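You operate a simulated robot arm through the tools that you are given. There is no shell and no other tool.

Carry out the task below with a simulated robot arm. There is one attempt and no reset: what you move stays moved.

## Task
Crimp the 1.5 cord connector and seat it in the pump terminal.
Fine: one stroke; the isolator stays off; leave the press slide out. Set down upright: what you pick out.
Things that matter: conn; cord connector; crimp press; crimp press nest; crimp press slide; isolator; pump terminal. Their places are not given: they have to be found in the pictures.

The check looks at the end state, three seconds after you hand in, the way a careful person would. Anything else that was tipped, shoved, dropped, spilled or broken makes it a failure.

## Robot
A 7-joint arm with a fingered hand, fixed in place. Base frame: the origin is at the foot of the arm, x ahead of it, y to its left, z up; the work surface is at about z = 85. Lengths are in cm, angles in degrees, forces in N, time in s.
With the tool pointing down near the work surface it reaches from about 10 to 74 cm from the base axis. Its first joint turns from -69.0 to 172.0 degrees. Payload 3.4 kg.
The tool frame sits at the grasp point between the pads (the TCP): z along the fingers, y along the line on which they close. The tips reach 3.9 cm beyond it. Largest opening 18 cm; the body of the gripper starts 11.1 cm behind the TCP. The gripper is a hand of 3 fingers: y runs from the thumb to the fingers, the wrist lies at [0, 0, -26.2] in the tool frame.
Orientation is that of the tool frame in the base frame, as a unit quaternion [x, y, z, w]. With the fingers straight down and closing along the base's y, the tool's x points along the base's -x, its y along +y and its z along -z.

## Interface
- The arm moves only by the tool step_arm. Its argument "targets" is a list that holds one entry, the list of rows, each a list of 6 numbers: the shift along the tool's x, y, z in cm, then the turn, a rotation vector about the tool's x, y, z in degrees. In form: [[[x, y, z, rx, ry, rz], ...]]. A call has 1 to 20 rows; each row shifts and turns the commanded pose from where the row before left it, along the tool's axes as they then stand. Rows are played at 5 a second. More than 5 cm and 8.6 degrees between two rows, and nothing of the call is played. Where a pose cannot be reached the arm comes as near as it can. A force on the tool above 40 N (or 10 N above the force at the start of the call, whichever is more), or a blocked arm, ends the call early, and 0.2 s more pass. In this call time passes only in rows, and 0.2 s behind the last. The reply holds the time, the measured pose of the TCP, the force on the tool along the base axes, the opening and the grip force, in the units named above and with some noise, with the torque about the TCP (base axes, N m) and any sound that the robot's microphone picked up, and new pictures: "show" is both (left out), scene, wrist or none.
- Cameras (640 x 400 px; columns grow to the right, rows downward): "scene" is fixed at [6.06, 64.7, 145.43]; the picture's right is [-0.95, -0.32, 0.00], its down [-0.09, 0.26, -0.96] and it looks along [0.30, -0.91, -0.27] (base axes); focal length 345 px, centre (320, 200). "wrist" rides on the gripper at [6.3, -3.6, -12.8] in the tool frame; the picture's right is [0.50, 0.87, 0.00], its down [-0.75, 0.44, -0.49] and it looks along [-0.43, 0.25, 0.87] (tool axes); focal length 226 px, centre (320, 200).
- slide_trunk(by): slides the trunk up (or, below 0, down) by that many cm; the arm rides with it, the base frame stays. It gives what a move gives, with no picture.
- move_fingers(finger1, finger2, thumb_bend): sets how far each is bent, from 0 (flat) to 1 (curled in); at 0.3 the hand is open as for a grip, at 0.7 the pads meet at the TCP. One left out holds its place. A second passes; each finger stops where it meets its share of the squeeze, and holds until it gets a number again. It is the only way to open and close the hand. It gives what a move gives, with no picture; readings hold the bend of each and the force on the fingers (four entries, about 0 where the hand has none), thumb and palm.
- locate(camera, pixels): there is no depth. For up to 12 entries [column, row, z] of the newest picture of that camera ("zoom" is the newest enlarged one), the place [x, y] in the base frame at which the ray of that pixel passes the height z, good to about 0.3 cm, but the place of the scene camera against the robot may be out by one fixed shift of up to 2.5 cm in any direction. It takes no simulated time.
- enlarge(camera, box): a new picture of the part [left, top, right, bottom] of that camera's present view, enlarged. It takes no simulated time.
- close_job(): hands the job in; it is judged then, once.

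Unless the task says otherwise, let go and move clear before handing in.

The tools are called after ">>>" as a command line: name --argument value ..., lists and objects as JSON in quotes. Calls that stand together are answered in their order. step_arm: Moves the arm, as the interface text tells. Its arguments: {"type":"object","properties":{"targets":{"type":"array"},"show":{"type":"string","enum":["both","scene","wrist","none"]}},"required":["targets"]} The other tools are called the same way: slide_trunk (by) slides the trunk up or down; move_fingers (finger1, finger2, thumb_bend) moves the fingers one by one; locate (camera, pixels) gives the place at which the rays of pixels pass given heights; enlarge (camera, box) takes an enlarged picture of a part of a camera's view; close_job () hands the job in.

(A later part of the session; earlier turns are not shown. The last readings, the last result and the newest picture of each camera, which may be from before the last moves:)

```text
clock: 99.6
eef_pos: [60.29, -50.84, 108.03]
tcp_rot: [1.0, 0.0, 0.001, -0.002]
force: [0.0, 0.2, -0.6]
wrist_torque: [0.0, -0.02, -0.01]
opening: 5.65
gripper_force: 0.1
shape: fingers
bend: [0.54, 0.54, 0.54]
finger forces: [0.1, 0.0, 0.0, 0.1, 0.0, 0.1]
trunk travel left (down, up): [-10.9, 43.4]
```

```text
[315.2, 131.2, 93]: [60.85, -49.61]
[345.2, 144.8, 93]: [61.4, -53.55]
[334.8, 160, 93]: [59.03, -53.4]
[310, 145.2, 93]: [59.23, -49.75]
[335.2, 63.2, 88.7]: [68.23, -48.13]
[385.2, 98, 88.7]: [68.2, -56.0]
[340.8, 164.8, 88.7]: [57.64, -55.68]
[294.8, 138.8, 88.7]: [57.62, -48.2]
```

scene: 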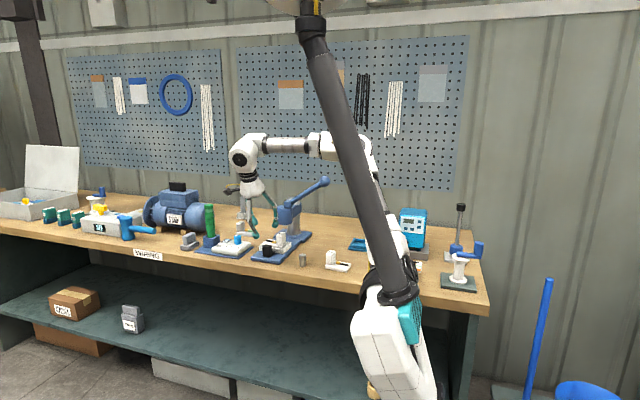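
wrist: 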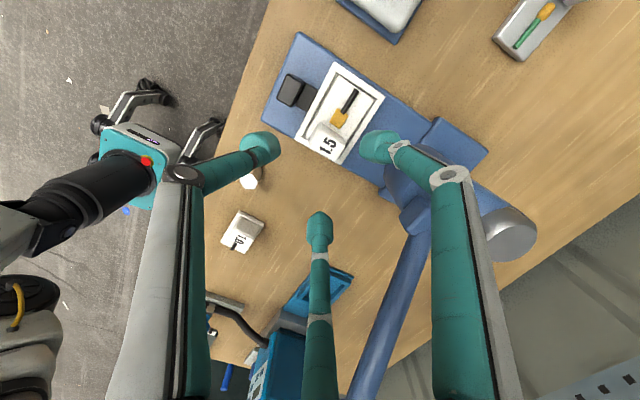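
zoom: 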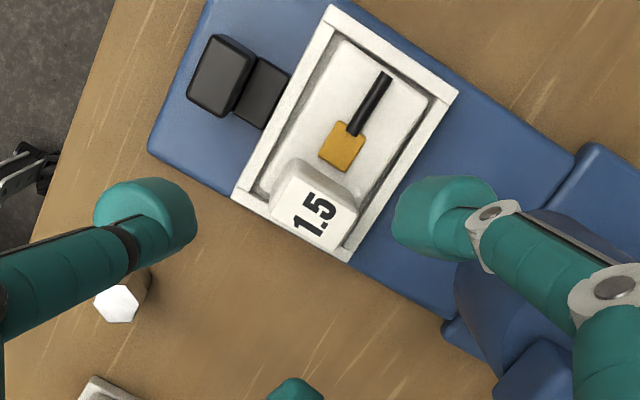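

Post center (60.1,−51.6), nest back exactly at its original place. Lowering around the post.

>>> step_arm --targets '[[[-0.2, 0.7, 3, 0, 0, 0], [0, 0, 3.5, 0, 0, 0], [0, 0, 3.5, 0, 0, 0], [0, 0, 2, 0, 0, 0], [0, 0, 1.2, 0, 0, 0]]]' --show "both"

>>> enlarge --camera "wrist" --box '[230, 80, 410, 240]'

>>> enlarge --camera "scene" --box '[240, 190, 310, 260]'

```text
clock: 100.8
eef_pos: [60.18, -51.22, 95.04]
tcp_rot: [1.0, -0.001, 0.002, -0.001]
force: [1.0, -0.4, 0.6]
wrist_torque: [-0.01, -0.03, 0.01]
opening: 5.66
gripper_force: 0.1
shape: fingers
bend: [0.54, 0.54, 0.54]
finger forces: [0.0, 0.1, 0.1, 0.0, 0.0, 0.0]
trunk travel left (down, up): [-10.9, 43.4]
```

scene: 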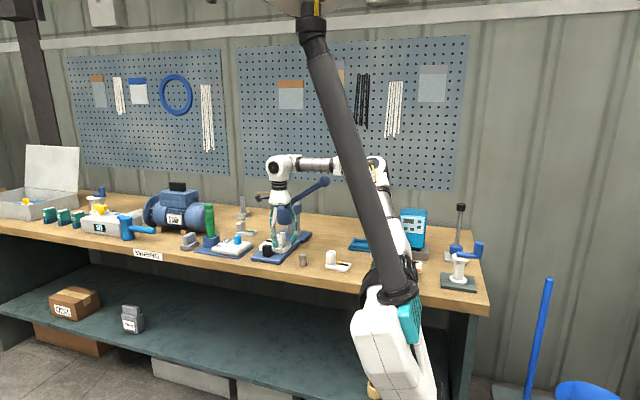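
wrist: 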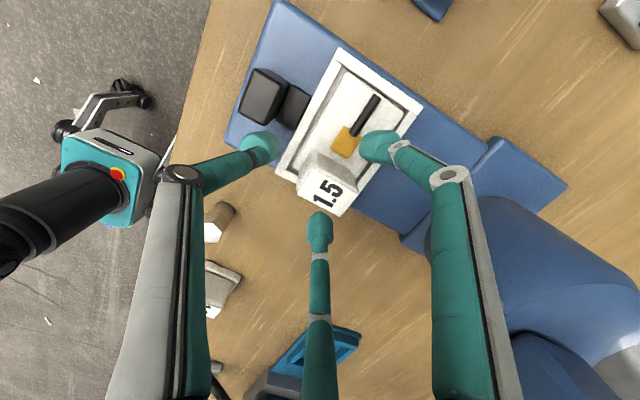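

```text
2.50 times, centred on (320, 160) of wrist
```

zoom: 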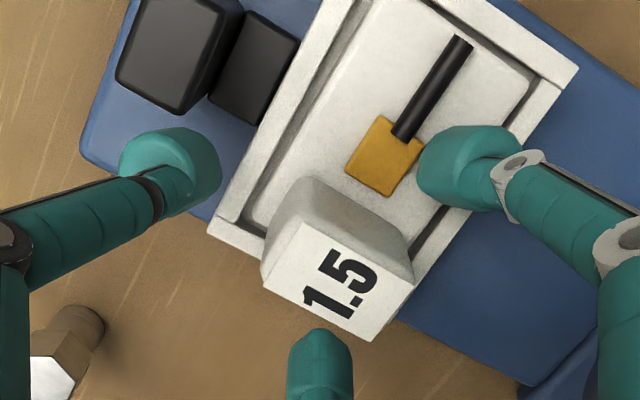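

```text
5.71 times, centred on (275, 225) of scene
```

zoom: 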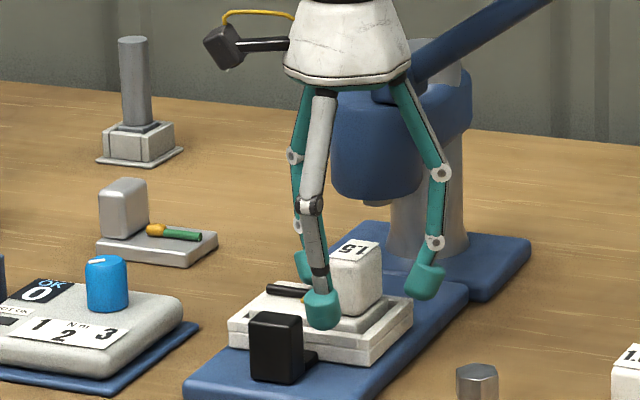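

Positioning so the grip matches the earlier good one (TCP 0.7 toward the finger side), then thumb 0.58 and fingers closing.

>>> step_arm --targets '[[[0, 0.5, 0.15, 0, 0, 0], [0, 0.5, 0.2, 0, 0, 0]]]' --show "none"

>>> move_fingers --thumb_bend 0.58

>>> move_fingers --finger1 0.7 --finger2 0.7

>>> enlarge --camera "wrist" --box '[230, 80, 410, 240]'

>>> enlarge --camera "scene" --box '[240, 190, 310, 260]'

```text
clock: 101.4
eef_pos: [60.05, -52.4, 94.49]
tcp_rot: [1.0, 0.0, 0.001, -0.001]
force: [0.2, -0.2, -0.5]
wrist_torque: [0.02, -0.02, 0.03]
opening: 5.64
gripper_force: 0.1
shape: fingers
bend: [0.54, 0.54, 0.54]
finger forces: [0.0, 0.0, 0.1, 0.1, 0.0, 0.0]
trunk travel left (down, up): [-10.9, 43.4]
```

```text
clock: 102.4
eef_pos: [60.09, -52.35, 94.51]
tcp_rot: [1.0, -0.001, 0.002, -0.001]
force: [0.3, 0.1, 0.2]
wrist_torque: [0.02, 0.0, -0.02]
opening: 5.12
gripper_force: 0.1
shape: fingers
bend: [0.54, 0.54, 0.57]
finger forces: [0.0, 0.0, 0.0, 0.0, 0.0, 0.1]
trunk travel left (down, up): [-10.9, 43.4]
```

```text
clock: 103.4
eef_pos: [60.08, -52.38, 94.52]
tcp_rot: [1.0, -0.001, 0.002, -0.001]
force: [0.3, -2.0, -0.6]
wrist_torque: [-0.06, -0.04, -0.01]
opening: 3.12
gripper_force: 5.3
shape: fingers
bend: [0.64, 0.65, 0.57]
finger forces: [5.4, 4.9, 0.1, 0.0, 0.2, 0.1]
trunk travel left (down, up): [-10.9, 43.4]
```

```text
2.50 times, centred on (320, 160) of wrist
```

zoom: 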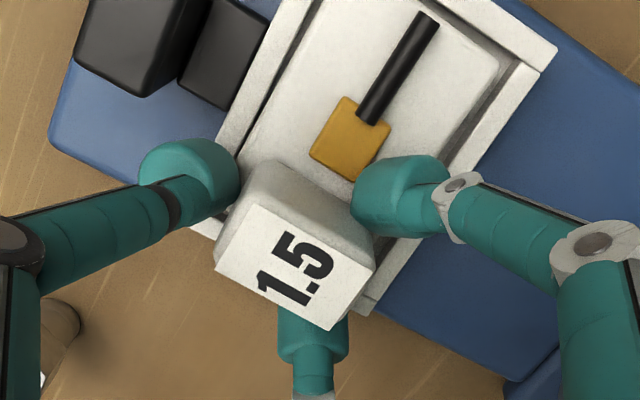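

```text
5.71 times, centred on (275, 225) of scene
```

zoom: 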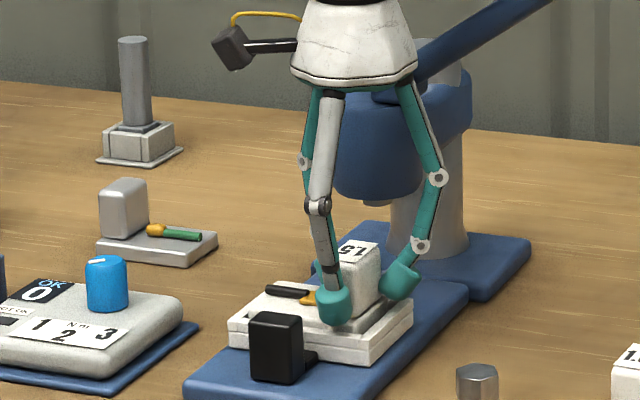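

Grip like before (5 N each). Firming the thumb a touch, then a small test lift.

>>> move_fingers --thumb_bend 0.59

>>> step_arm --targets '[[[0, 0, -0.5, 0, 0, 0], [0, 0, -0.5, 0, 0, 0], [0, 0, -1, 0, 0, 0]]]' --show "wrist"

>>> enlarge --camera "wrist" --box '[230, 60, 410, 220]'

>>> enlarge --camera "scene" --box '[240, 190, 310, 260]'

```text
clock: 104.4
eef_pos: [60.16, -52.38, 94.49]
tcp_rot: [1.0, -0.001, 0.002, -0.001]
force: [-0.1, -0.6, -0.3]
wrist_torque: [0.01, -0.02, 0.02]
opening: 2.97
gripper_force: 6.1
shape: fingers
bend: [0.64, 0.65, 0.58]
finger forces: [5.3, 4.9, 0.0, 0.0, 1.9, 0.0]
trunk travel left (down, up): [-10.9, 43.4]
```

```text
clock: 105.2
eef_pos: [60.15, -52.42, 96.55]
tcp_rot: [1.0, -0.001, 0.002, -0.001]
force: [0.3, 0.1, -1.6]
wrist_torque: [0.01, 0.03, -0.01]
opening: 3.0
gripper_force: 6.6
shape: fingers
bend: [0.64, 0.65, 0.58]
finger forces: [5.1, 5.0, 0.1, 0.1, 2.3, 0.0]
trunk travel left (down, up): [-10.9, 43.4]
```

wrist: 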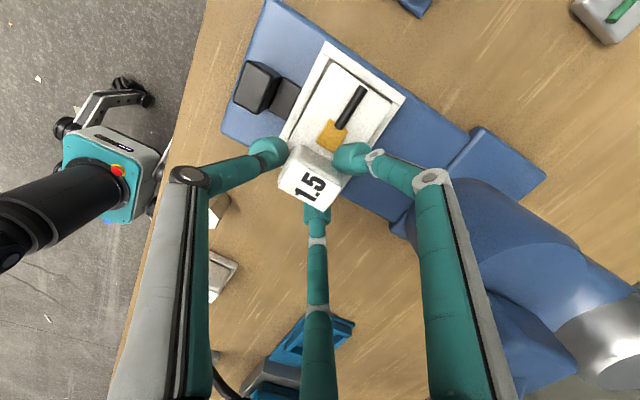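

```text
2.50 times, centred on (320, 140) of wrist
```

zoom: 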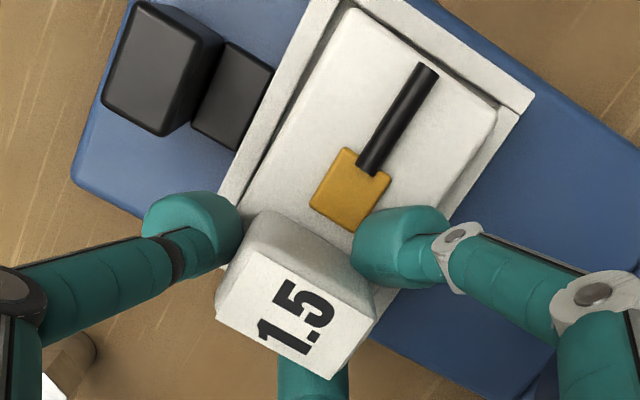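

```text
5.71 times, centred on (275, 225) of scene
```

zoom: 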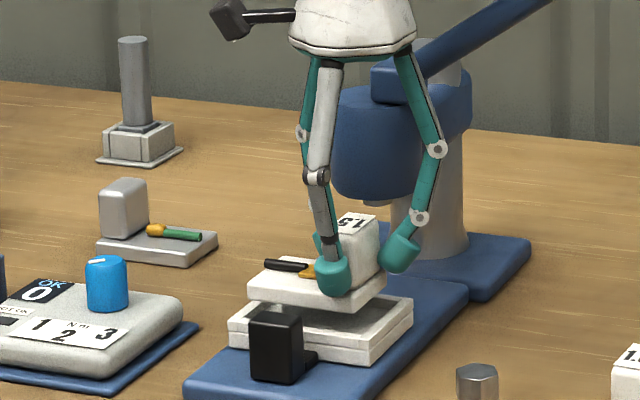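

Lifted cleanly and level, with the crimp flattened and the nest left out. Moving up and away from the press.

>>> step_arm --targets '[[[0, 0, -3, 0, 0, 0], [0, 0, -4, 0, 0, 0], [0, 0, -4, 0, 0, 0], [0, 0, -4, 0, 0, 0], [0, -4, 0, 0, 0, 0], [0, -4, 0, 0, 0, 0], [0, -3, 0, 0, 0, 0], [-4, 0, 0, 0, 0, 0], [-4, 0, 0, 0, 0, 0], [-4, 0, 0, 0, 0, 0], [-4, 0, 0, 0, 0, 0], [-4, 0, 0, 0, 0, 0]]]' --show "wrist"

```text
clock: 107.8
eef_pos: [39.91, -41.47, 111.52]
tcp_rot: [1.0, -0.001, 0.002, -0.002]
force: [-0.6, 0.4, -0.9]
wrist_torque: [0.0, 0.01, 0.02]
opening: 3.01
gripper_force: 6.0
shape: fingers
bend: [0.64, 0.65, 0.58]
finger forces: [5.1, 4.8, 0.0, 0.0, 2.0, 0.0]
trunk travel left (down, up): [-10.9, 43.4]
```

wrist: 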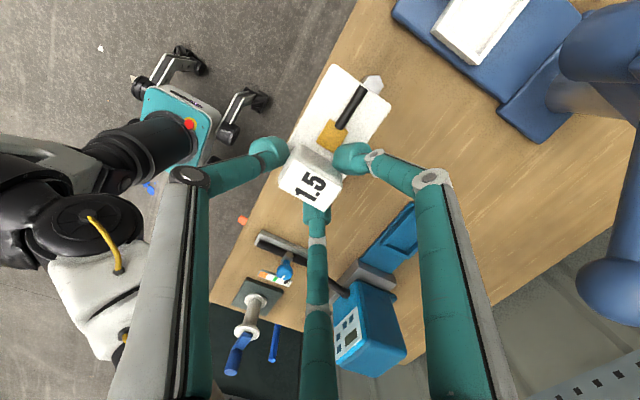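

Holding well in free space. Turning the hand back +170° to the carrier's original orientation.

>>> step_arm --targets '[[[0, 0, 0, 0, 0, 8.5], [0, 0, 0, 0, 0, 8.5], [0, 0, 0, 0, 0, 8.5], [0, 0, 0, 0, 0, 8.5], [0, 0, 0, 0, 0, 8.5], [0, 0, 0, 0, 0, 8.5], [0, 0, 0, 0, 0, 8.5], [0, 0, 0, 0, 0, 8.5], [0, 0, 0, 0, 0, 8.5], [0, 0, 0, 0, 0, 8.5], [0, 0, 0, 0, 0, 8.5], [0, 0, 0, 0, 0, 8.5], [0, 0, 0, 0, 0, 8.5], [0, 0, 0, 0, 0, 8.5], [0, 0, 0, 0, 0, 8.5], [0, 0, 0, 0, 0, 8.5], [0, 0, 0, 0, 0, 8.5], [0, 0, 0, 0, 0, 8.5], [0, 0, 0, 0, 0, 8.5], [0, 0, 0, 0, 0, 8.5]]]' --show "none"

>>> step_arm --targets '[[[0, 0, 0, 0, 0, 5], [0, 0, 0, 0, 0, 5]]]' --show "both"

>>> enlarge --camera "wrist" --box '[270, 50, 410, 200]'

```text
clock: 112.0
eef_pos: [40.09, -41.3, 111.67]
tcp_rot: [-0.085, 0.996, 0.001, 0.002]
force: [-0.1, -0.3, -1.2]
wrist_torque: [0.01, 0.0, 0.0]
opening: 2.97
gripper_force: 6.3
shape: fingers
bend: [0.64, 0.65, 0.58]
finger forces: [5.2, 4.9, 0.0, 0.0, 1.8, 0.1]
trunk travel left (down, up): [-10.9, 43.4]
```

```text
clock: 112.6
eef_pos: [40.05, -41.43, 111.51]
tcp_rot: [0.001, 1.0, 0.002, 0.001]
force: [0.7, 0.2, -1.8]
wrist_torque: [0.0, -0.01, 0.02]
opening: 2.96
gripper_force: 5.5
shape: fingers
bend: [0.64, 0.65, 0.58]
finger forces: [5.1, 4.9, 0.0, 0.0, 1.7, 0.0]
trunk travel left (down, up): [-10.9, 43.4]
```

scene: 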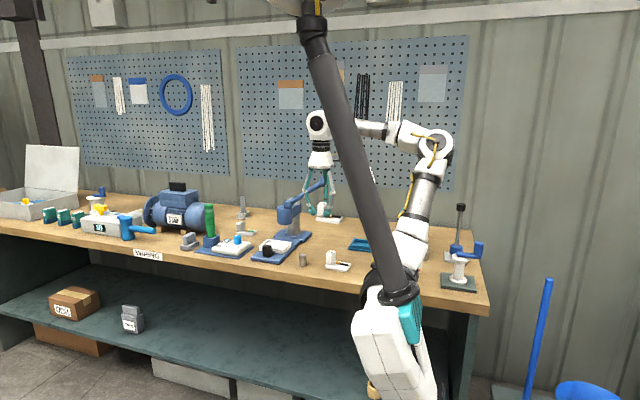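
wrist: 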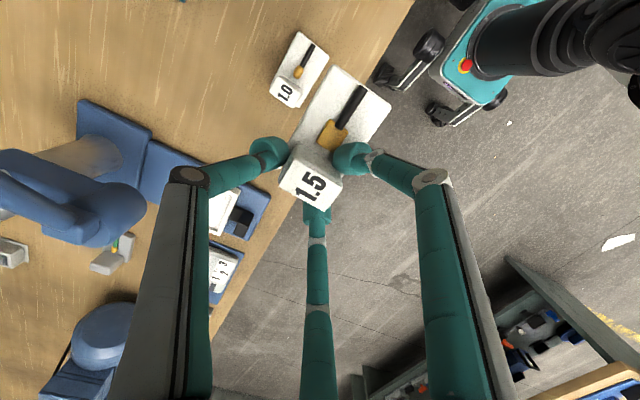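

```text
2.67 times, centred on (340, 125) of wrist
```

zoom: 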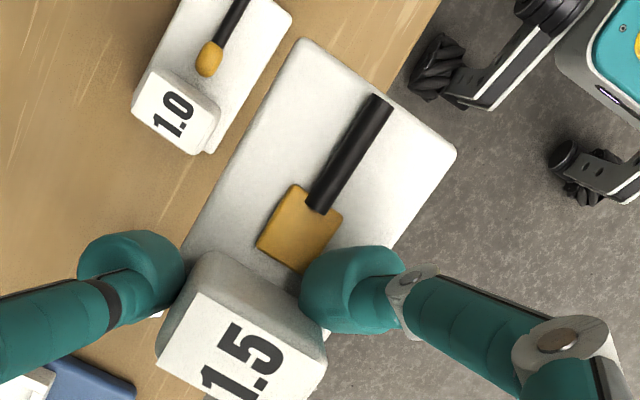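

>>> locate --camera "wrist" --pixels '[[331.4, 64.2, 106.4], [391, 107, 106.4]]'

```text
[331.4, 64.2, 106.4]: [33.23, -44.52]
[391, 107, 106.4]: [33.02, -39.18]
```

Carrier offset from TCP ≈(−2.83,−0.42). Moving to above the terminal, x first to stay clear of the lever ball.

>>> step_arm --targets '[[[3, 0, 0, 0, 0, 1], [3, 0, 0, 0, 0, 0], [2, 0, 0, 0, 0, 0], [0, -4.4, 0, 0, 0, 0], [0, -4.4, 0, 0, 0, 0], [0, -4.4, 0, 0, 0, 0], [0, -4.4, 0, 0, 0, 0], [0, -4.4, 0, 0, 0, 0]]]' --show "both"

>>> enlarge --camera "wrist" --box '[240, 20, 440, 200]'

```text
clock: 114.4
eef_pos: [31.6, -63.59, 111.4]
tcp_rot: [0.009, 1.0, 0.001, 0.001]
force: [-0.2, 0.6, -1.2]
wrist_torque: [0.01, 0.0, -0.02]
opening: 2.94
gripper_force: 6.0
shape: fingers
bend: [0.64, 0.65, 0.58]
finger forces: [5.0, 5.0, 0.1, 0.0, 1.9, 0.1]
trunk travel left (down, up): [-10.9, 43.4]
```

scene: 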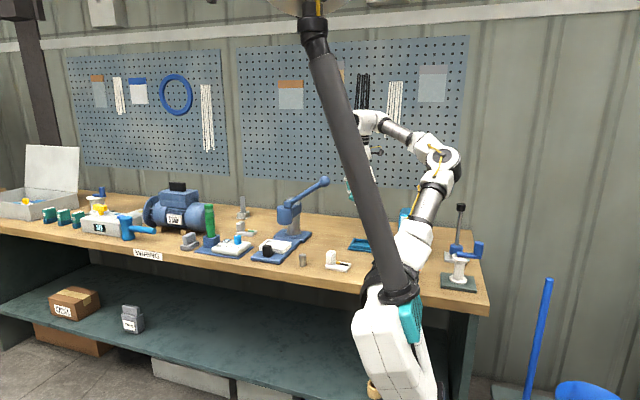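
wrist: 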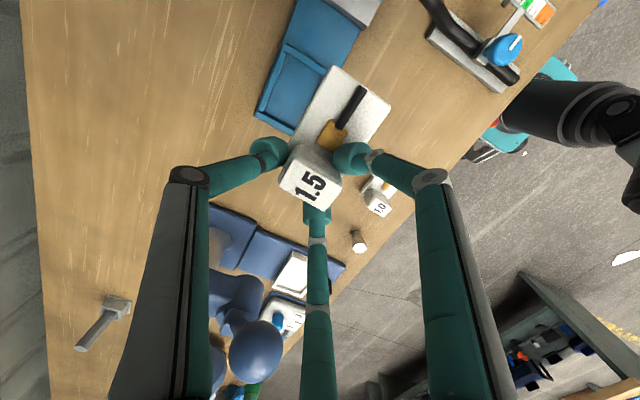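

```text
2.22 times, centred on (340, 110) of wrist
```

zoom: 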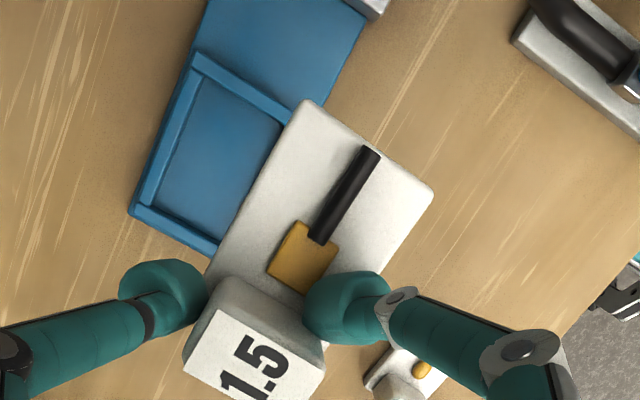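

>>> locate --camera "wrist" --pixels '[[286, 43.4, 87.5], [254.5, 115.4, 87.5], [333.3, 65, 106.3], [391, 105.5, 106.3]]'

```text
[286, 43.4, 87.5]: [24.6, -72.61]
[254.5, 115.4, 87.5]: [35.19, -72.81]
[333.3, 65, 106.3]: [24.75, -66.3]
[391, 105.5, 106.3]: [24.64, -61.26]
```

Shifting over the terminal (+1.0,−4.6) and descending to a hover above its rim.

>>> step_arm --targets '[[[-0.98, -4.5, 0, 0, 0, 0], [0, 0, 4, 0, 0, 0], [0, 0, 4, 0, 0, 0], [0, 0, 3.5, 0, 0, 0], [0, 0, 2.5, 0, 0, 0]]]' --show "both"

>>> enlarge --camera "wrist" --box '[240, 20, 440, 200]'

>>> enlarge --camera "scene" --box '[320, 190, 410, 280]'

```text
clock: 115.6
eef_pos: [32.66, -67.6, 97.34]
tcp_rot: [0.01, 1.0, 0.001, 0.001]
force: [0.0, -0.4, -0.4]
wrist_torque: [-0.01, 0.01, 0.0]
opening: 2.96
gripper_force: 6.3
shape: fingers
bend: [0.64, 0.65, 0.58]
finger forces: [5.1, 4.8, 0.0, 0.1, 1.9, 0.0]
trunk travel left (down, up): [-10.9, 43.4]
```

scene: 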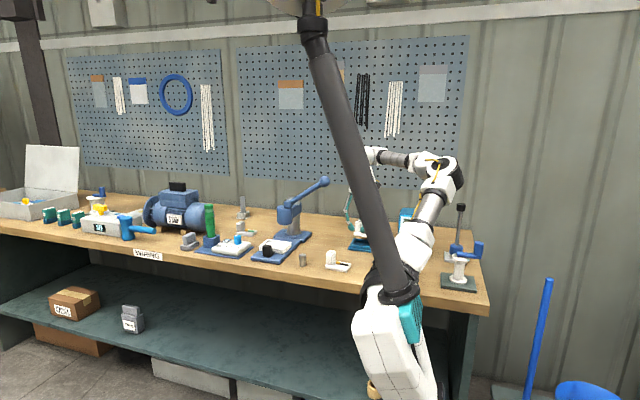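
wrist: 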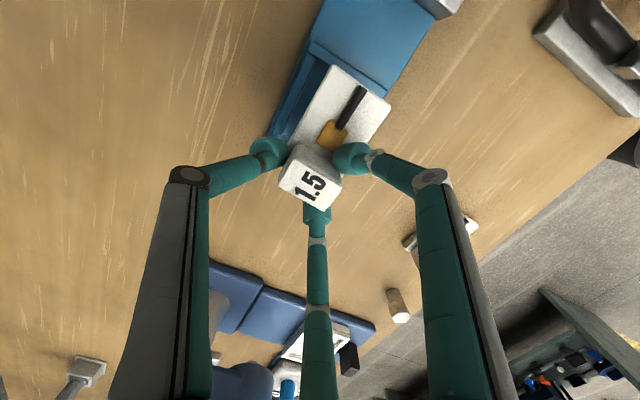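

```text
2.22 times, centred on (340, 110) of wrist
```

zoom: 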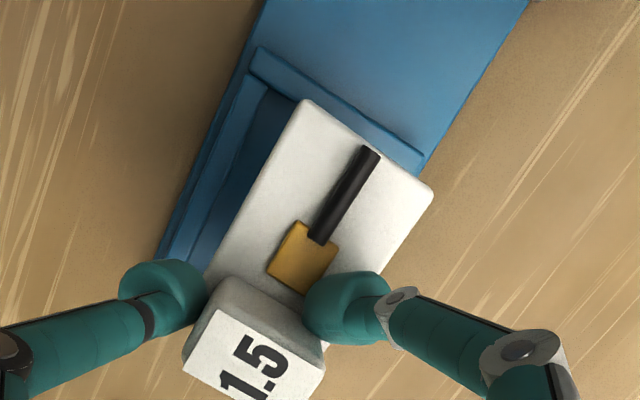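

```text
4.44 times, centred on (365, 235) of scene
```

zoom: 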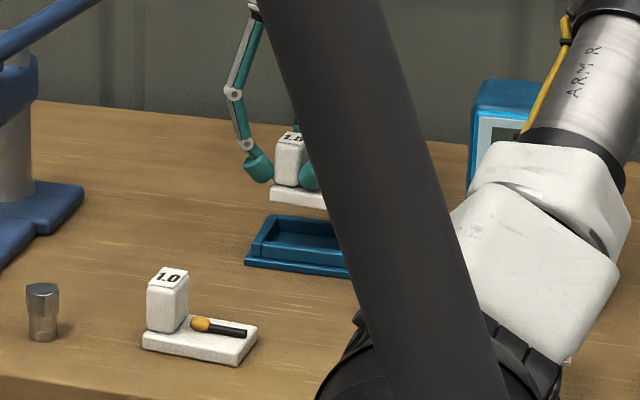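

>>> enlarge --camera "wrist" --box '[270, 30, 400, 150]'

>>> locate --camera "wrist" --pixels '[[312.2, 41.2, 87.8], [386.5, 89.8, 87.8], [332.5, 65, 92.2], [391, 105.6, 92.2]]'

```text
3.33 times, centred on (335, 90) of wrist
```

zoom: 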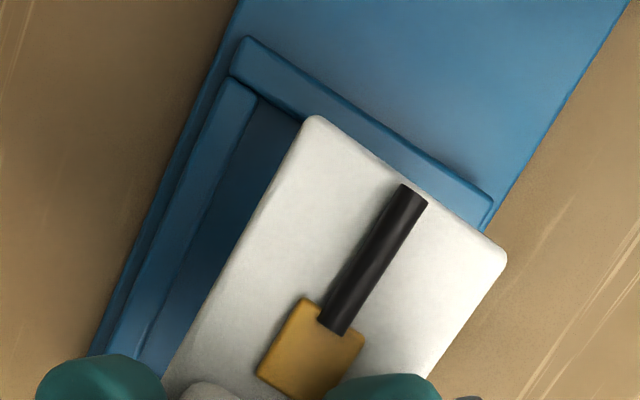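

```text
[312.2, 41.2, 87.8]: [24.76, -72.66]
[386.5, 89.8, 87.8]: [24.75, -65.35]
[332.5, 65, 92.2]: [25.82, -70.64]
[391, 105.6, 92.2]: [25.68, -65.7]
```

>>> locate --camera "wrist" --pixels '[[313.5, 41.1, 87.8], [387.3, 89, 87.8], [387.3, 89, 87.2], [407, 61.5, 86], [388, 99, 86], [308, 55.5, 87.8], [316, 58, 87.8], [330, 66, 87.8], [314.9, 60, 86.6]]'

```text
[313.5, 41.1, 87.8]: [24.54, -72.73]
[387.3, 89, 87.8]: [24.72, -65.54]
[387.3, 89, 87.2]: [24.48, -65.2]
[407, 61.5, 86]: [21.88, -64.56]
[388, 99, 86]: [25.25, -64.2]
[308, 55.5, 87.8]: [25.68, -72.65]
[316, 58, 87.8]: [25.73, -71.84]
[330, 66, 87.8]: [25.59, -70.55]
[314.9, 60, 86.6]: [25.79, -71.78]
```

I need a more exact measure of the terminal's inner opening, so I'll shift the hand aside (+y 9, up 7) for an unobstructed close view.

>>> step_arm --targets '[[[0, 0, -4, 0, 0, 0], [0, 1, -3, 0, 0, 0], [0, 4, 0, 0, 0, 0], [0, 4, 0, 0, 0, 0]]]' --show "wrist"

>>> enlarge --camera "wrist" --box '[200, 0, 340, 130]'

```text
clock: 116.6
eef_pos: [32.81, -58.59, 104.52]
tcp_rot: [0.009, 1.0, 0.001, 0.001]
force: [-0.5, -0.3, -0.8]
wrist_torque: [0.01, 0.02, 0.0]
opening: 2.97
gripper_force: 6.2
shape: fingers
bend: [0.64, 0.65, 0.58]
finger forces: [5.0, 4.8, 0.0, 0.0, 1.8, 0.0]
trunk travel left (down, up): [-10.9, 43.4]
```

wrist: 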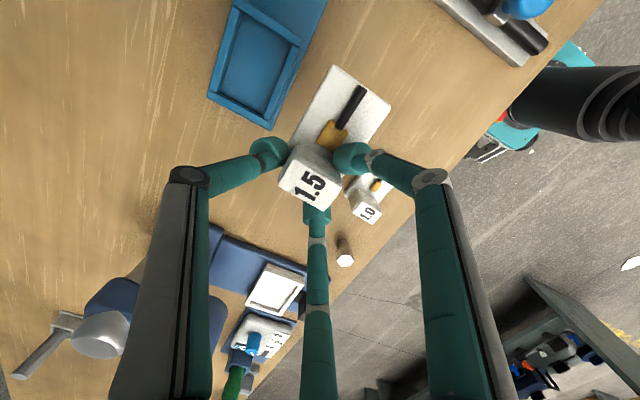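

```text
3.08 times, centred on (270, 65) of wrist
```

zoom: 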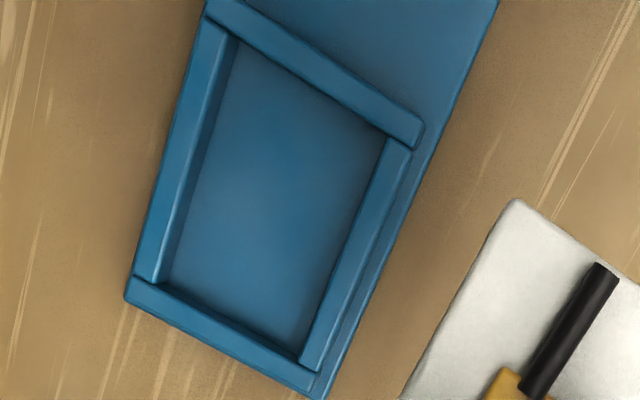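

>>> locate --camera "wrist" --pixels '[[233.2, 1.6, 87.8], [304, 40.6, 87.8], [206.6, 96.8, 87.8], [269.2, 125, 87.8], [240.7, 11.4, 87.8], [292, 45.5, 87.8], [218, 91.9, 87.8], [264.4, 116.9, 87.8], [300, 49, 87.8], [243.9, 14.6, 86.6], [221, 93.5, 86.6]]'

```text
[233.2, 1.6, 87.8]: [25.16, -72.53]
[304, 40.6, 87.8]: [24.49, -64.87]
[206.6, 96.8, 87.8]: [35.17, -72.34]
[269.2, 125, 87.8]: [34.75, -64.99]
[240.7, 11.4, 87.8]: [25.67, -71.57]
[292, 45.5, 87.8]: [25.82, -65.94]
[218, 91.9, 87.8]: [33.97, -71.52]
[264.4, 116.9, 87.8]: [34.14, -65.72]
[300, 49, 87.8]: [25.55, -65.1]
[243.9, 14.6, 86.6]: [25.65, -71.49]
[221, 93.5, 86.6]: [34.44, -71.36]
```

Terminal inner center ≈(29.9,−68.7). From the hover image I computed the carrier needs +2.5° yaw and ≈−0.65 in y. Applying that and returning to the hover.

>>> step_arm --targets '[[[-0.03, -3.21, 0, 0, 0, 0], [-0.03, -3.21, 0, 0, 0, 0], [-0.03, -3.21, 0, 0, 0, 0], [0, 0, 2, 0, 0, -2.4], [0, 0, 3, 0, 0, 0], [0, 0, 2.2, 0, 0, 0]]]' --show "wrist"

>>> enlarge --camera "wrist" --box '[270, 30, 400, 150]'

```text
clock: 118.0
eef_pos: [32.68, -68.41, 97.14]
tcp_rot: [-0.011, 1.0, 0.002, 0.0]
force: [0.0, -0.4, -2.0]
wrist_torque: [0.0, 0.01, 0.01]
opening: 2.96
gripper_force: 5.8
shape: fingers
bend: [0.64, 0.65, 0.58]
finger forces: [5.0, 4.9, 0.0, 0.1, 1.9, 0.1]
trunk travel left (down, up): [-10.9, 43.4]
```

wrist: 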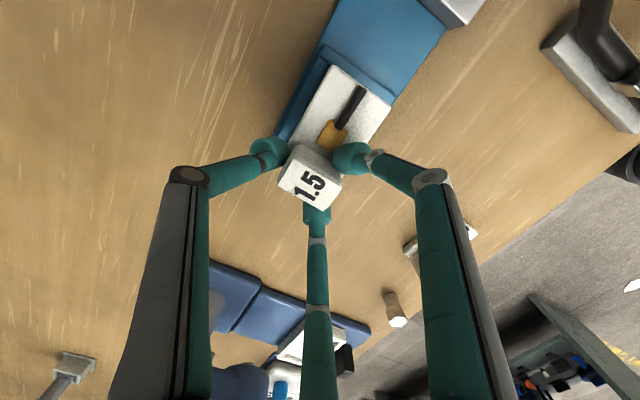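

```text
3.33 times, centred on (335, 90) of wrist
```

zoom: 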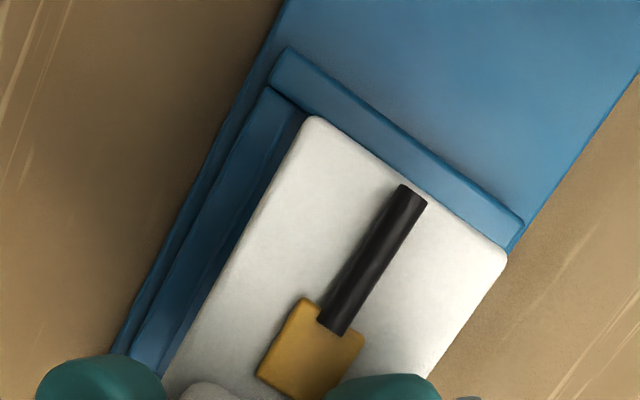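

Now aligned within ~0.1 cm and ~0.7°. Final small yaw fix and descending to just above the rim.

>>> step_arm --targets '[[[0.05, 0, 0.7, 0, 0, 0.7], [0, 0, 0.7, 0, 0, 0], [0, 0, 0.7, 0, 0, 0]]]' --show "wrist"

>>> enlarge --camera "wrist" --box '[270, 30, 400, 150]'

```text
clock: 118.8
eef_pos: [32.76, -68.33, 95.06]
tcp_rot: [-0.005, 1.0, 0.002, 0.001]
force: [-0.3, -0.7, -0.4]
wrist_torque: [0.0, -0.03, 0.01]
opening: 2.94
gripper_force: 5.6
shape: fingers
bend: [0.64, 0.65, 0.58]
finger forces: [5.0, 4.9, 0.1, 0.0, 1.9, 0.0]
trunk travel left (down, up): [-10.9, 43.4]
```

wrist: 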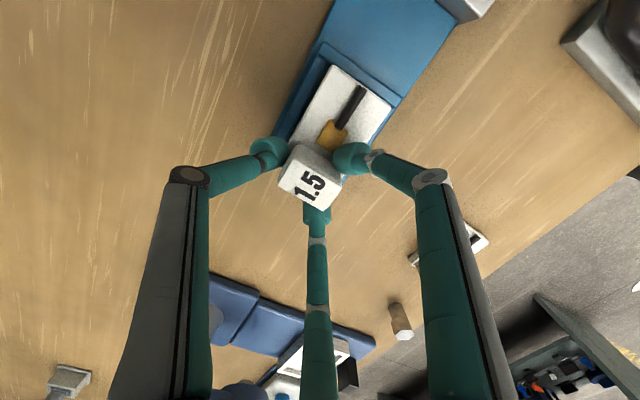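

```text
3.33 times, centred on (335, 90) of wrist
```

zoom: 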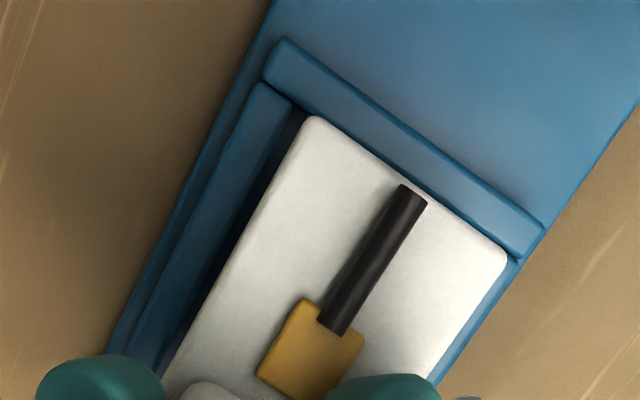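

Aligned to within 0.1 cm and 0.3°. Lowering gently into the terminal.

>>> step_arm --targets '[[[0, -0.05, 0.4, 0, 0, 0], [0, 0, 0.4, 0, 0, 0], [0, 0, 0.3, 0, 0, 0], [0, 0, 0.3, 0, 0, 0]]]' --show "wrist"

>>> enlarge --camera "wrist" --box '[260, 30, 410, 170]'

```text
clock: 119.8
eef_pos: [32.73, -68.45, 93.76]
tcp_rot: [-0.005, 1.0, 0.001, 0.002]
force: [0.7, 0.7, -0.4]
wrist_torque: [0.02, 0.02, -0.03]
opening: 2.93
gripper_force: 5.8
shape: fingers
bend: [0.65, 0.65, 0.58]
finger forces: [5.1, 4.8, 0.1, 0.0, 1.9, 0.0]
trunk travel left (down, up): [-10.9, 43.4]
```

wrist: 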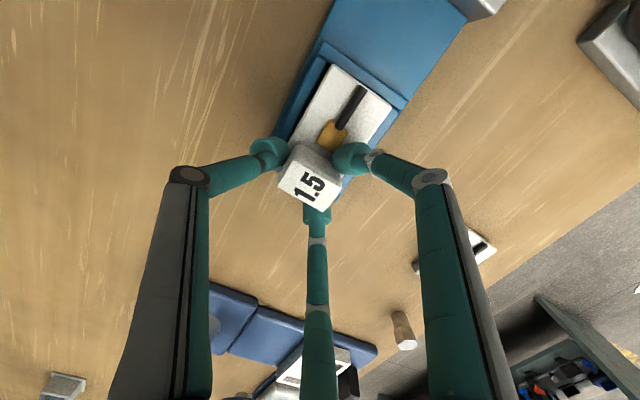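

```text
2.86 times, centred on (335, 100) of wrist
```

zoom: 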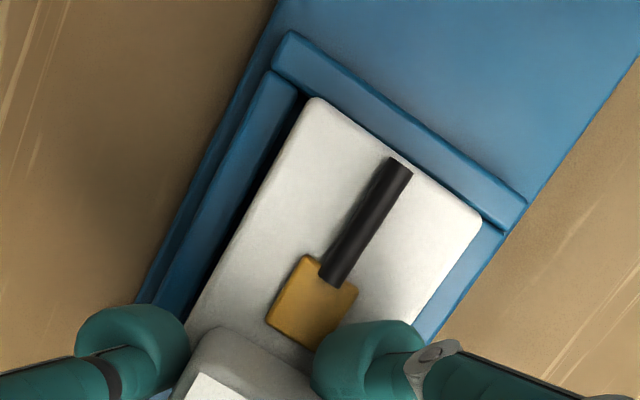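

Gap to the −y wall looks ≈0.7 vs ≈0.3 on the +y side; shifting −0.2 in y and continuing down until contact.

>>> step_arm --targets '[[[0, -0.2, 0.1, 0, 0, 0], [0, 0, 0.2, 0, 0, 0], [0, 0, 0.2, 0, 0, 0], [0, 0, 0.2, 0, 0, 0]]]' --show "wrist"

>>> enlarge --camera "wrist" --box '[260, 30, 410, 170]'

```text
clock: 120.8
eef_pos: [32.71, -68.55, 93.21]
tcp_rot: [-0.005, 1.0, 0.001, 0.002]
force: [1.1, 1.7, 4.7]
wrist_torque: [-0.01, 0.02, 0.0]
opening: 2.91
gripper_force: 7.1
shape: fingers
bend: [0.66, 0.65, 0.58]
finger forces: [5.5, 6.0, 0.0, 0.1, 2.3, 0.1]
trunk travel left (down, up): [-10.9, 43.4]
```

wrist: 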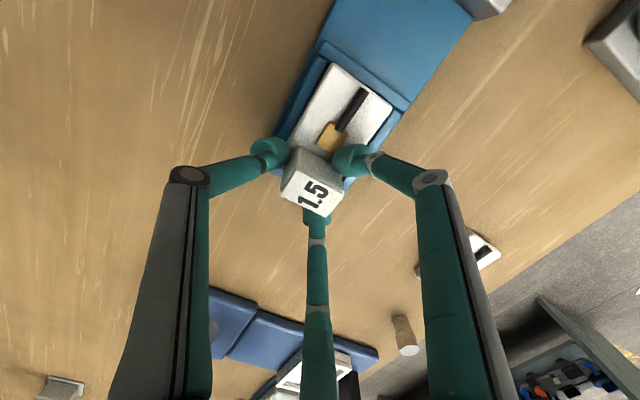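

```text
2.86 times, centred on (335, 100) of wrist
```

zoom: 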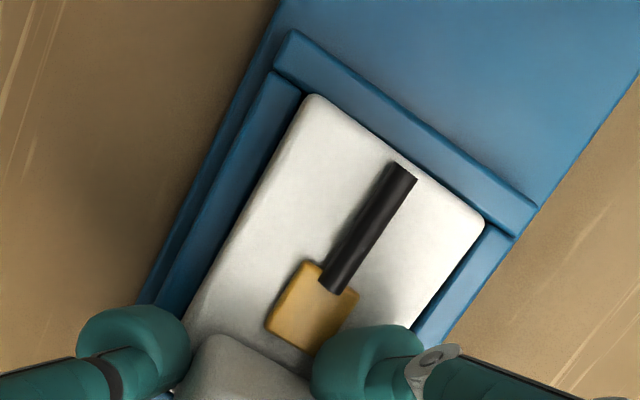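

The −x end is catching the wall: exact ray calculation shows the carrier must go ≈0.22 further in +x. Lifting 1 cm and checking.

>>> step_arm --targets '[[[0, 0, -0.5, 0, 0, 0], [0, 0, -0.6, 0, 0, 0], [-0.22, 0, 0, 0, 0, 0]]]' --show "wrist"

>>> enlarge --camera "wrist" --box '[260, 30, 410, 170]'

>>> enlarge --camera "wrist" --box '[240, 100, 400, 240]'

```text
clock: 121.6
eef_pos: [32.91, -68.66, 94.12]
tcp_rot: [-0.005, 1.0, 0.002, 0.002]
force: [0.4, 0.2, -1.9]
wrist_torque: [0.05, -0.04, -0.01]
opening: 2.92
gripper_force: 6.4
shape: fingers
bend: [0.65, 0.65, 0.58]
finger forces: [5.3, 5.1, 0.1, 0.0, 2.1, 0.0]
trunk travel left (down, up): [-10.9, 43.4]
```

wrist: 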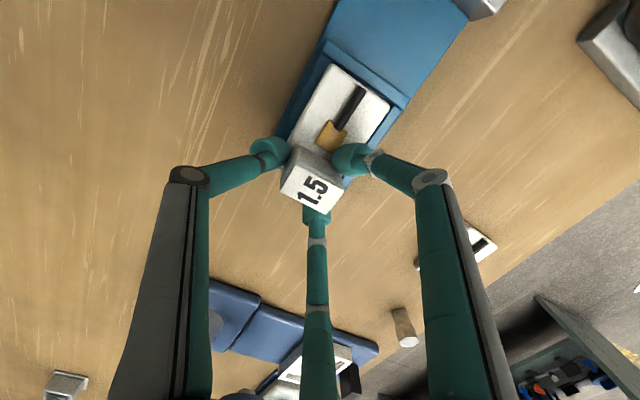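

```text
2.86 times, centred on (335, 100) of wrist
```

zoom: 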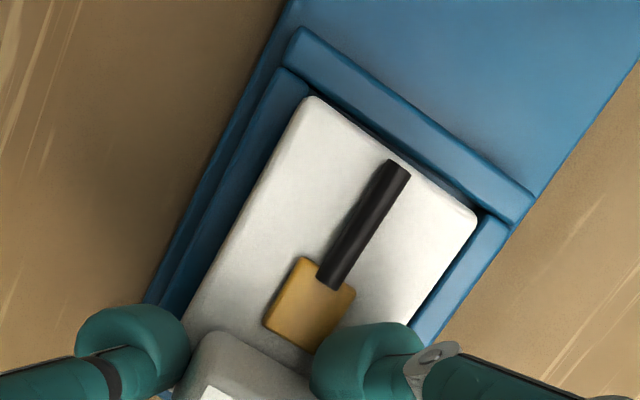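

```text
2.86 times, centred on (320, 170) of wrist
```

zoom: 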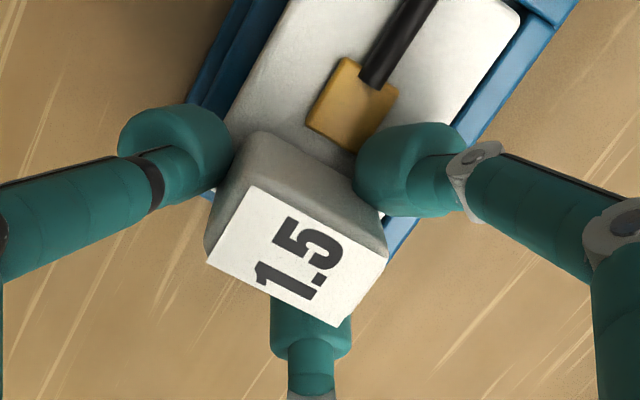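

Now it's clear of the −x wall; the calculation says shift (+0.1,+0.2) for center. Applying and lowering again.

>>> step_arm --targets '[[[-0.09, 0.2, 0, 0, 0, 0], [0, 0, 0.3, 0, 0, 0], [0, 0, 0.3, 0, 0, 0], [0, 0, 0.3, 0, 0, 0]]]' --show "wrist"

>>> enlarge --camera "wrist" --box '[260, 30, 410, 170]'

```text
clock: 122.6
eef_pos: [32.97, -68.44, 93.32]
tcp_rot: [-0.005, 1.0, 0.001, 0.001]
force: [-0.2, -0.7, -0.9]
wrist_torque: [0.0, -0.01, -0.01]
opening: 2.91
gripper_force: 6.3
shape: fingers
bend: [0.65, 0.65, 0.58]
finger forces: [5.2, 5.0, 0.0, 0.0, 2.2, 0.1]
trunk travel left (down, up): [-10.9, 43.4]
```

wrist: 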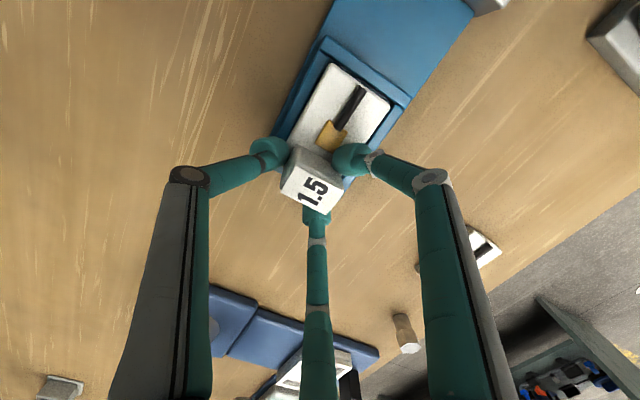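

```text
2.86 times, centred on (335, 100) of wrist
```

zoom: 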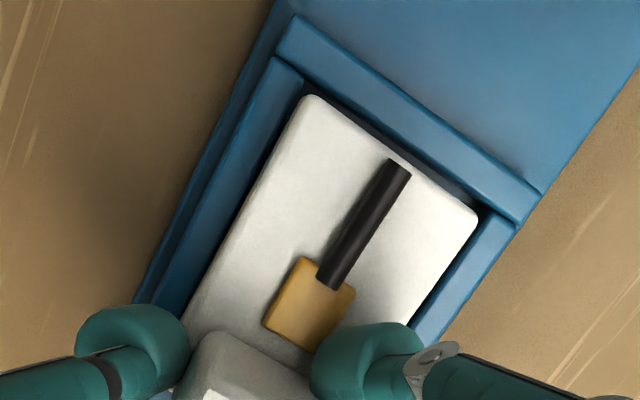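

No contact at the previous blocking height — it's entering. Continuing down.

>>> step_arm --targets '[[[0, 0, 0.2, 0, 0, 0], [0, 0, 0.2, 0, 0, 0], [0, 0, 0.2, 0, 0, 0]]]' --show "wrist"

>>> enlarge --camera "wrist" --box '[260, 30, 410, 170]'

```text
clock: 123.4
eef_pos: [32.99, -68.29, 93.03]
tcp_rot: [-0.005, 1.0, -0.001, 0.004]
force: [0.1, -0.4, 14.9]
wrist_torque: [-0.54, 0.03, -0.01]
opening: 2.94
gripper_force: 13.9
shape: fingers
bend: [0.65, 0.65, 0.59]
finger forces: [5.4, 5.4, 0.0, 0.0, 16.5, 0.0]
trunk travel left (down, up): [-10.9, 43.4]
```

wrist: 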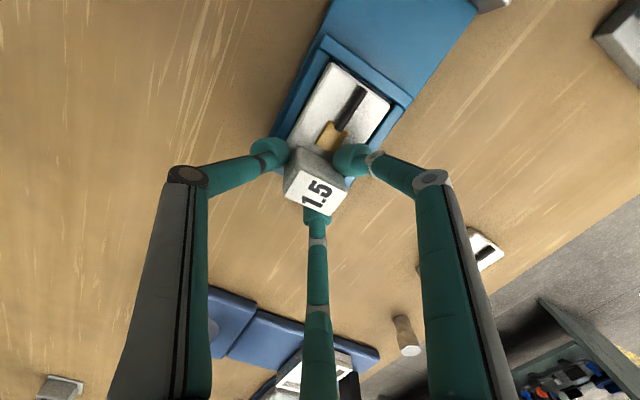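

```text
2.86 times, centred on (335, 100) of wrist
```

zoom: 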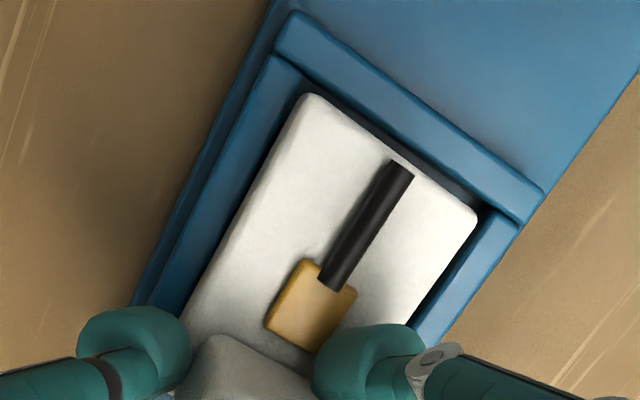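

The thumb takes 16.5 N: torque places the contact at y≈−71.9, so the thumb tip is resting on the terminal's −y wall, not the carrier. The carrier's base is already inside the walls; I'll ease up slightly and look before releasing it to drop the last few millimetres.

>>> step_arm --targets '[[[0, 0, -0.25, 0, 0, 0]]]' --show "both"

>>> enlarge --camera "wrist" --box '[240, 40, 410, 240]'

>>> enlarge --camera "scene" --box '[330, 210, 400, 270]'

```text
clock: 123.8
eef_pos: [32.93, -68.39, 92.98]
tcp_rot: [-0.005, 1.0, 0.0, 0.001]
force: [1.2, 0.2, 11.3]
wrist_torque: [-0.41, -0.07, 0.0]
opening: 2.95
gripper_force: 11.8
shape: fingers
bend: [0.65, 0.65, 0.59]
finger forces: [5.3, 5.5, 0.0, 0.0, 12.7, 0.0]
trunk travel left (down, up): [-10.9, 43.4]
```

scene: 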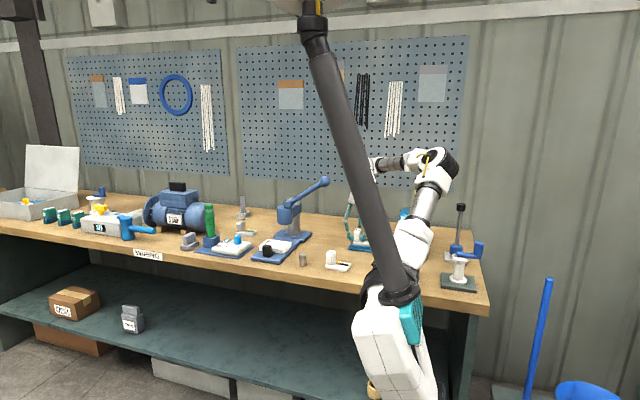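
wrist: 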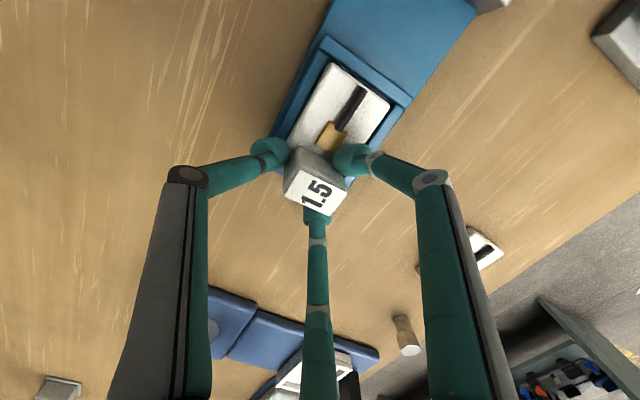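

```text
2.00 times, centred on (325, 140) of wrist
```

zoom: 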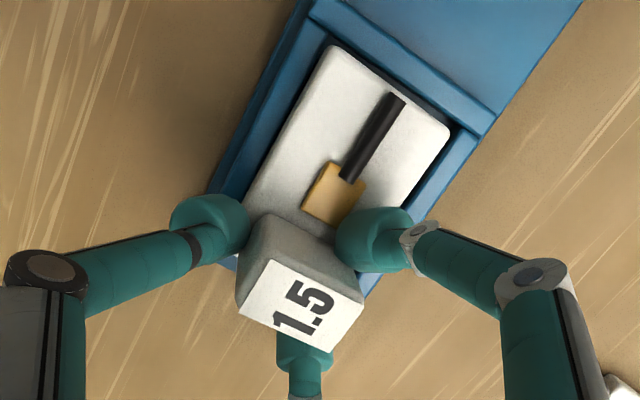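

```text
6.67 times, centred on (365, 240) of scene
```

zoom: 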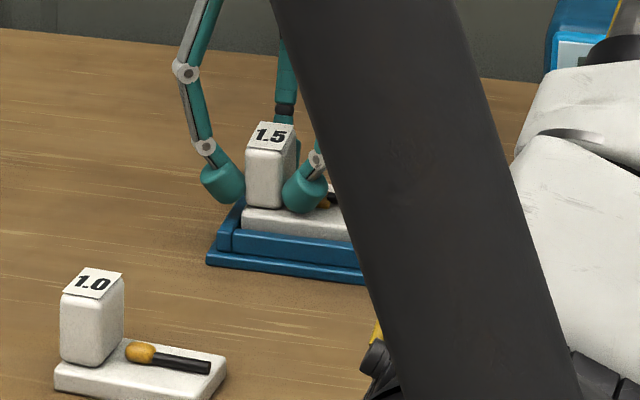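

The base is about half inside. Raising 0.4, then opening only the thumb (the walls keep the carrier in place).

>>> step_arm --targets '[[[0, 0, -0.2, 0, 0, 0], [0, 0, -0.2, 0, 0, 0]]]' --show "none"

>>> move_fingers --thumb_bend 0.52

>>> enlarge --camera "wrist" --box '[240, 40, 410, 240]'

>>> enlarge --camera "scene" --box '[330, 210, 400, 270]'

```text
clock: 124.4
eef_pos: [32.94, -68.53, 93.26]
tcp_rot: [-0.006, 1.0, 0.002, 0.001]
force: [0.7, 1.3, 0.5]
wrist_torque: [-0.07, -0.05, 0.01]
opening: 2.93
gripper_force: 6.4
shape: fingers
bend: [0.65, 0.65, 0.58]
finger forces: [5.1, 5.2, 0.0, 0.1, 2.0, 0.0]
trunk travel left (down, up): [-10.9, 43.4]
```

```text
clock: 125.4
eef_pos: [32.92, -68.52, 93.26]
tcp_rot: [-0.006, 1.0, 0.0, 0.002]
force: [0.5, 0.2, -1.3]
wrist_torque: [0.01, 0.03, -0.03]
opening: 3.97
gripper_force: 5.2
shape: fingers
bend: [0.65, 0.65, 0.52]
finger forces: [5.0, 5.0, 0.0, 0.1, 0.0, 0.1]
trunk travel left (down, up): [-10.9, 43.4]
```

```text
2.00 times, centred on (325, 140) of wrist
```

zoom: 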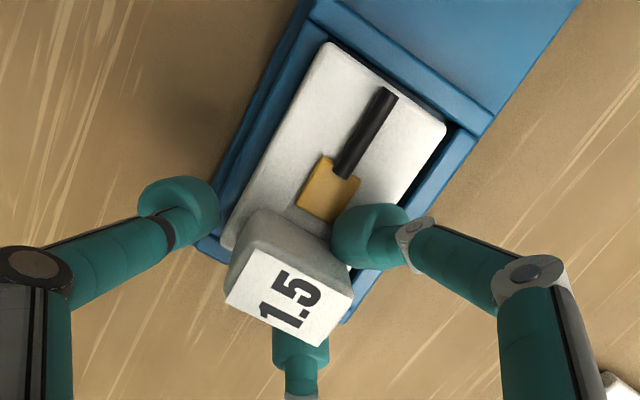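

```text
6.67 times, centred on (365, 240) of scene
```

zoom: 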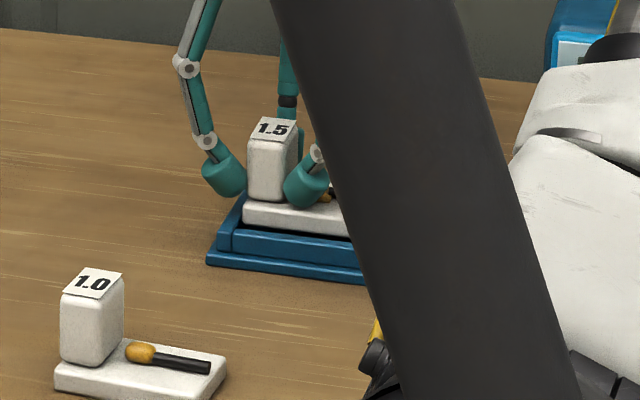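

>>> step_arm --targets '[[[0, 0, 0, 0, 0, 0]]]' --show "wrist"

>>> enlarge --camera "wrist" --box '[260, 30, 410, 170]'

```text
clock: 125.8
eef_pos: [33.01, -68.51, 93.37]
tcp_rot: [-0.005, 1.0, 0.0, 0.001]
force: [0.3, -0.2, -1.0]
wrist_torque: [-0.01, 0.01, 0.02]
opening: 3.94
gripper_force: 5.6
shape: fingers
bend: [0.65, 0.65, 0.52]
finger forces: [5.0, 5.0, 0.0, 0.0, 0.0, 0.0]
trunk travel left (down, up): [-10.9, 43.4]
```

wrist: 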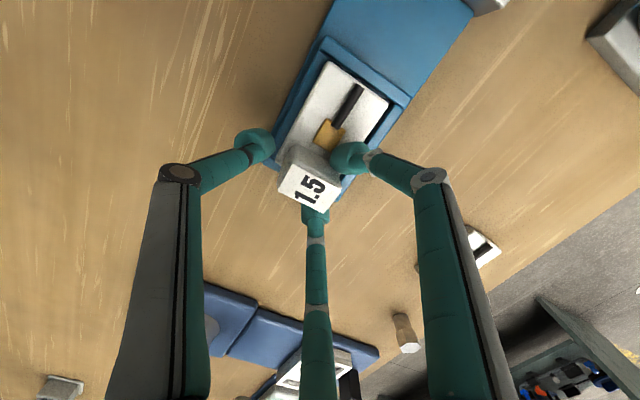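

```text
2.86 times, centred on (335, 100) of wrist
```

zoom: 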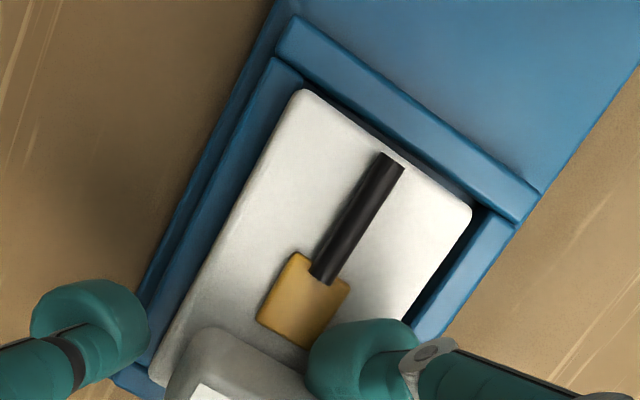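

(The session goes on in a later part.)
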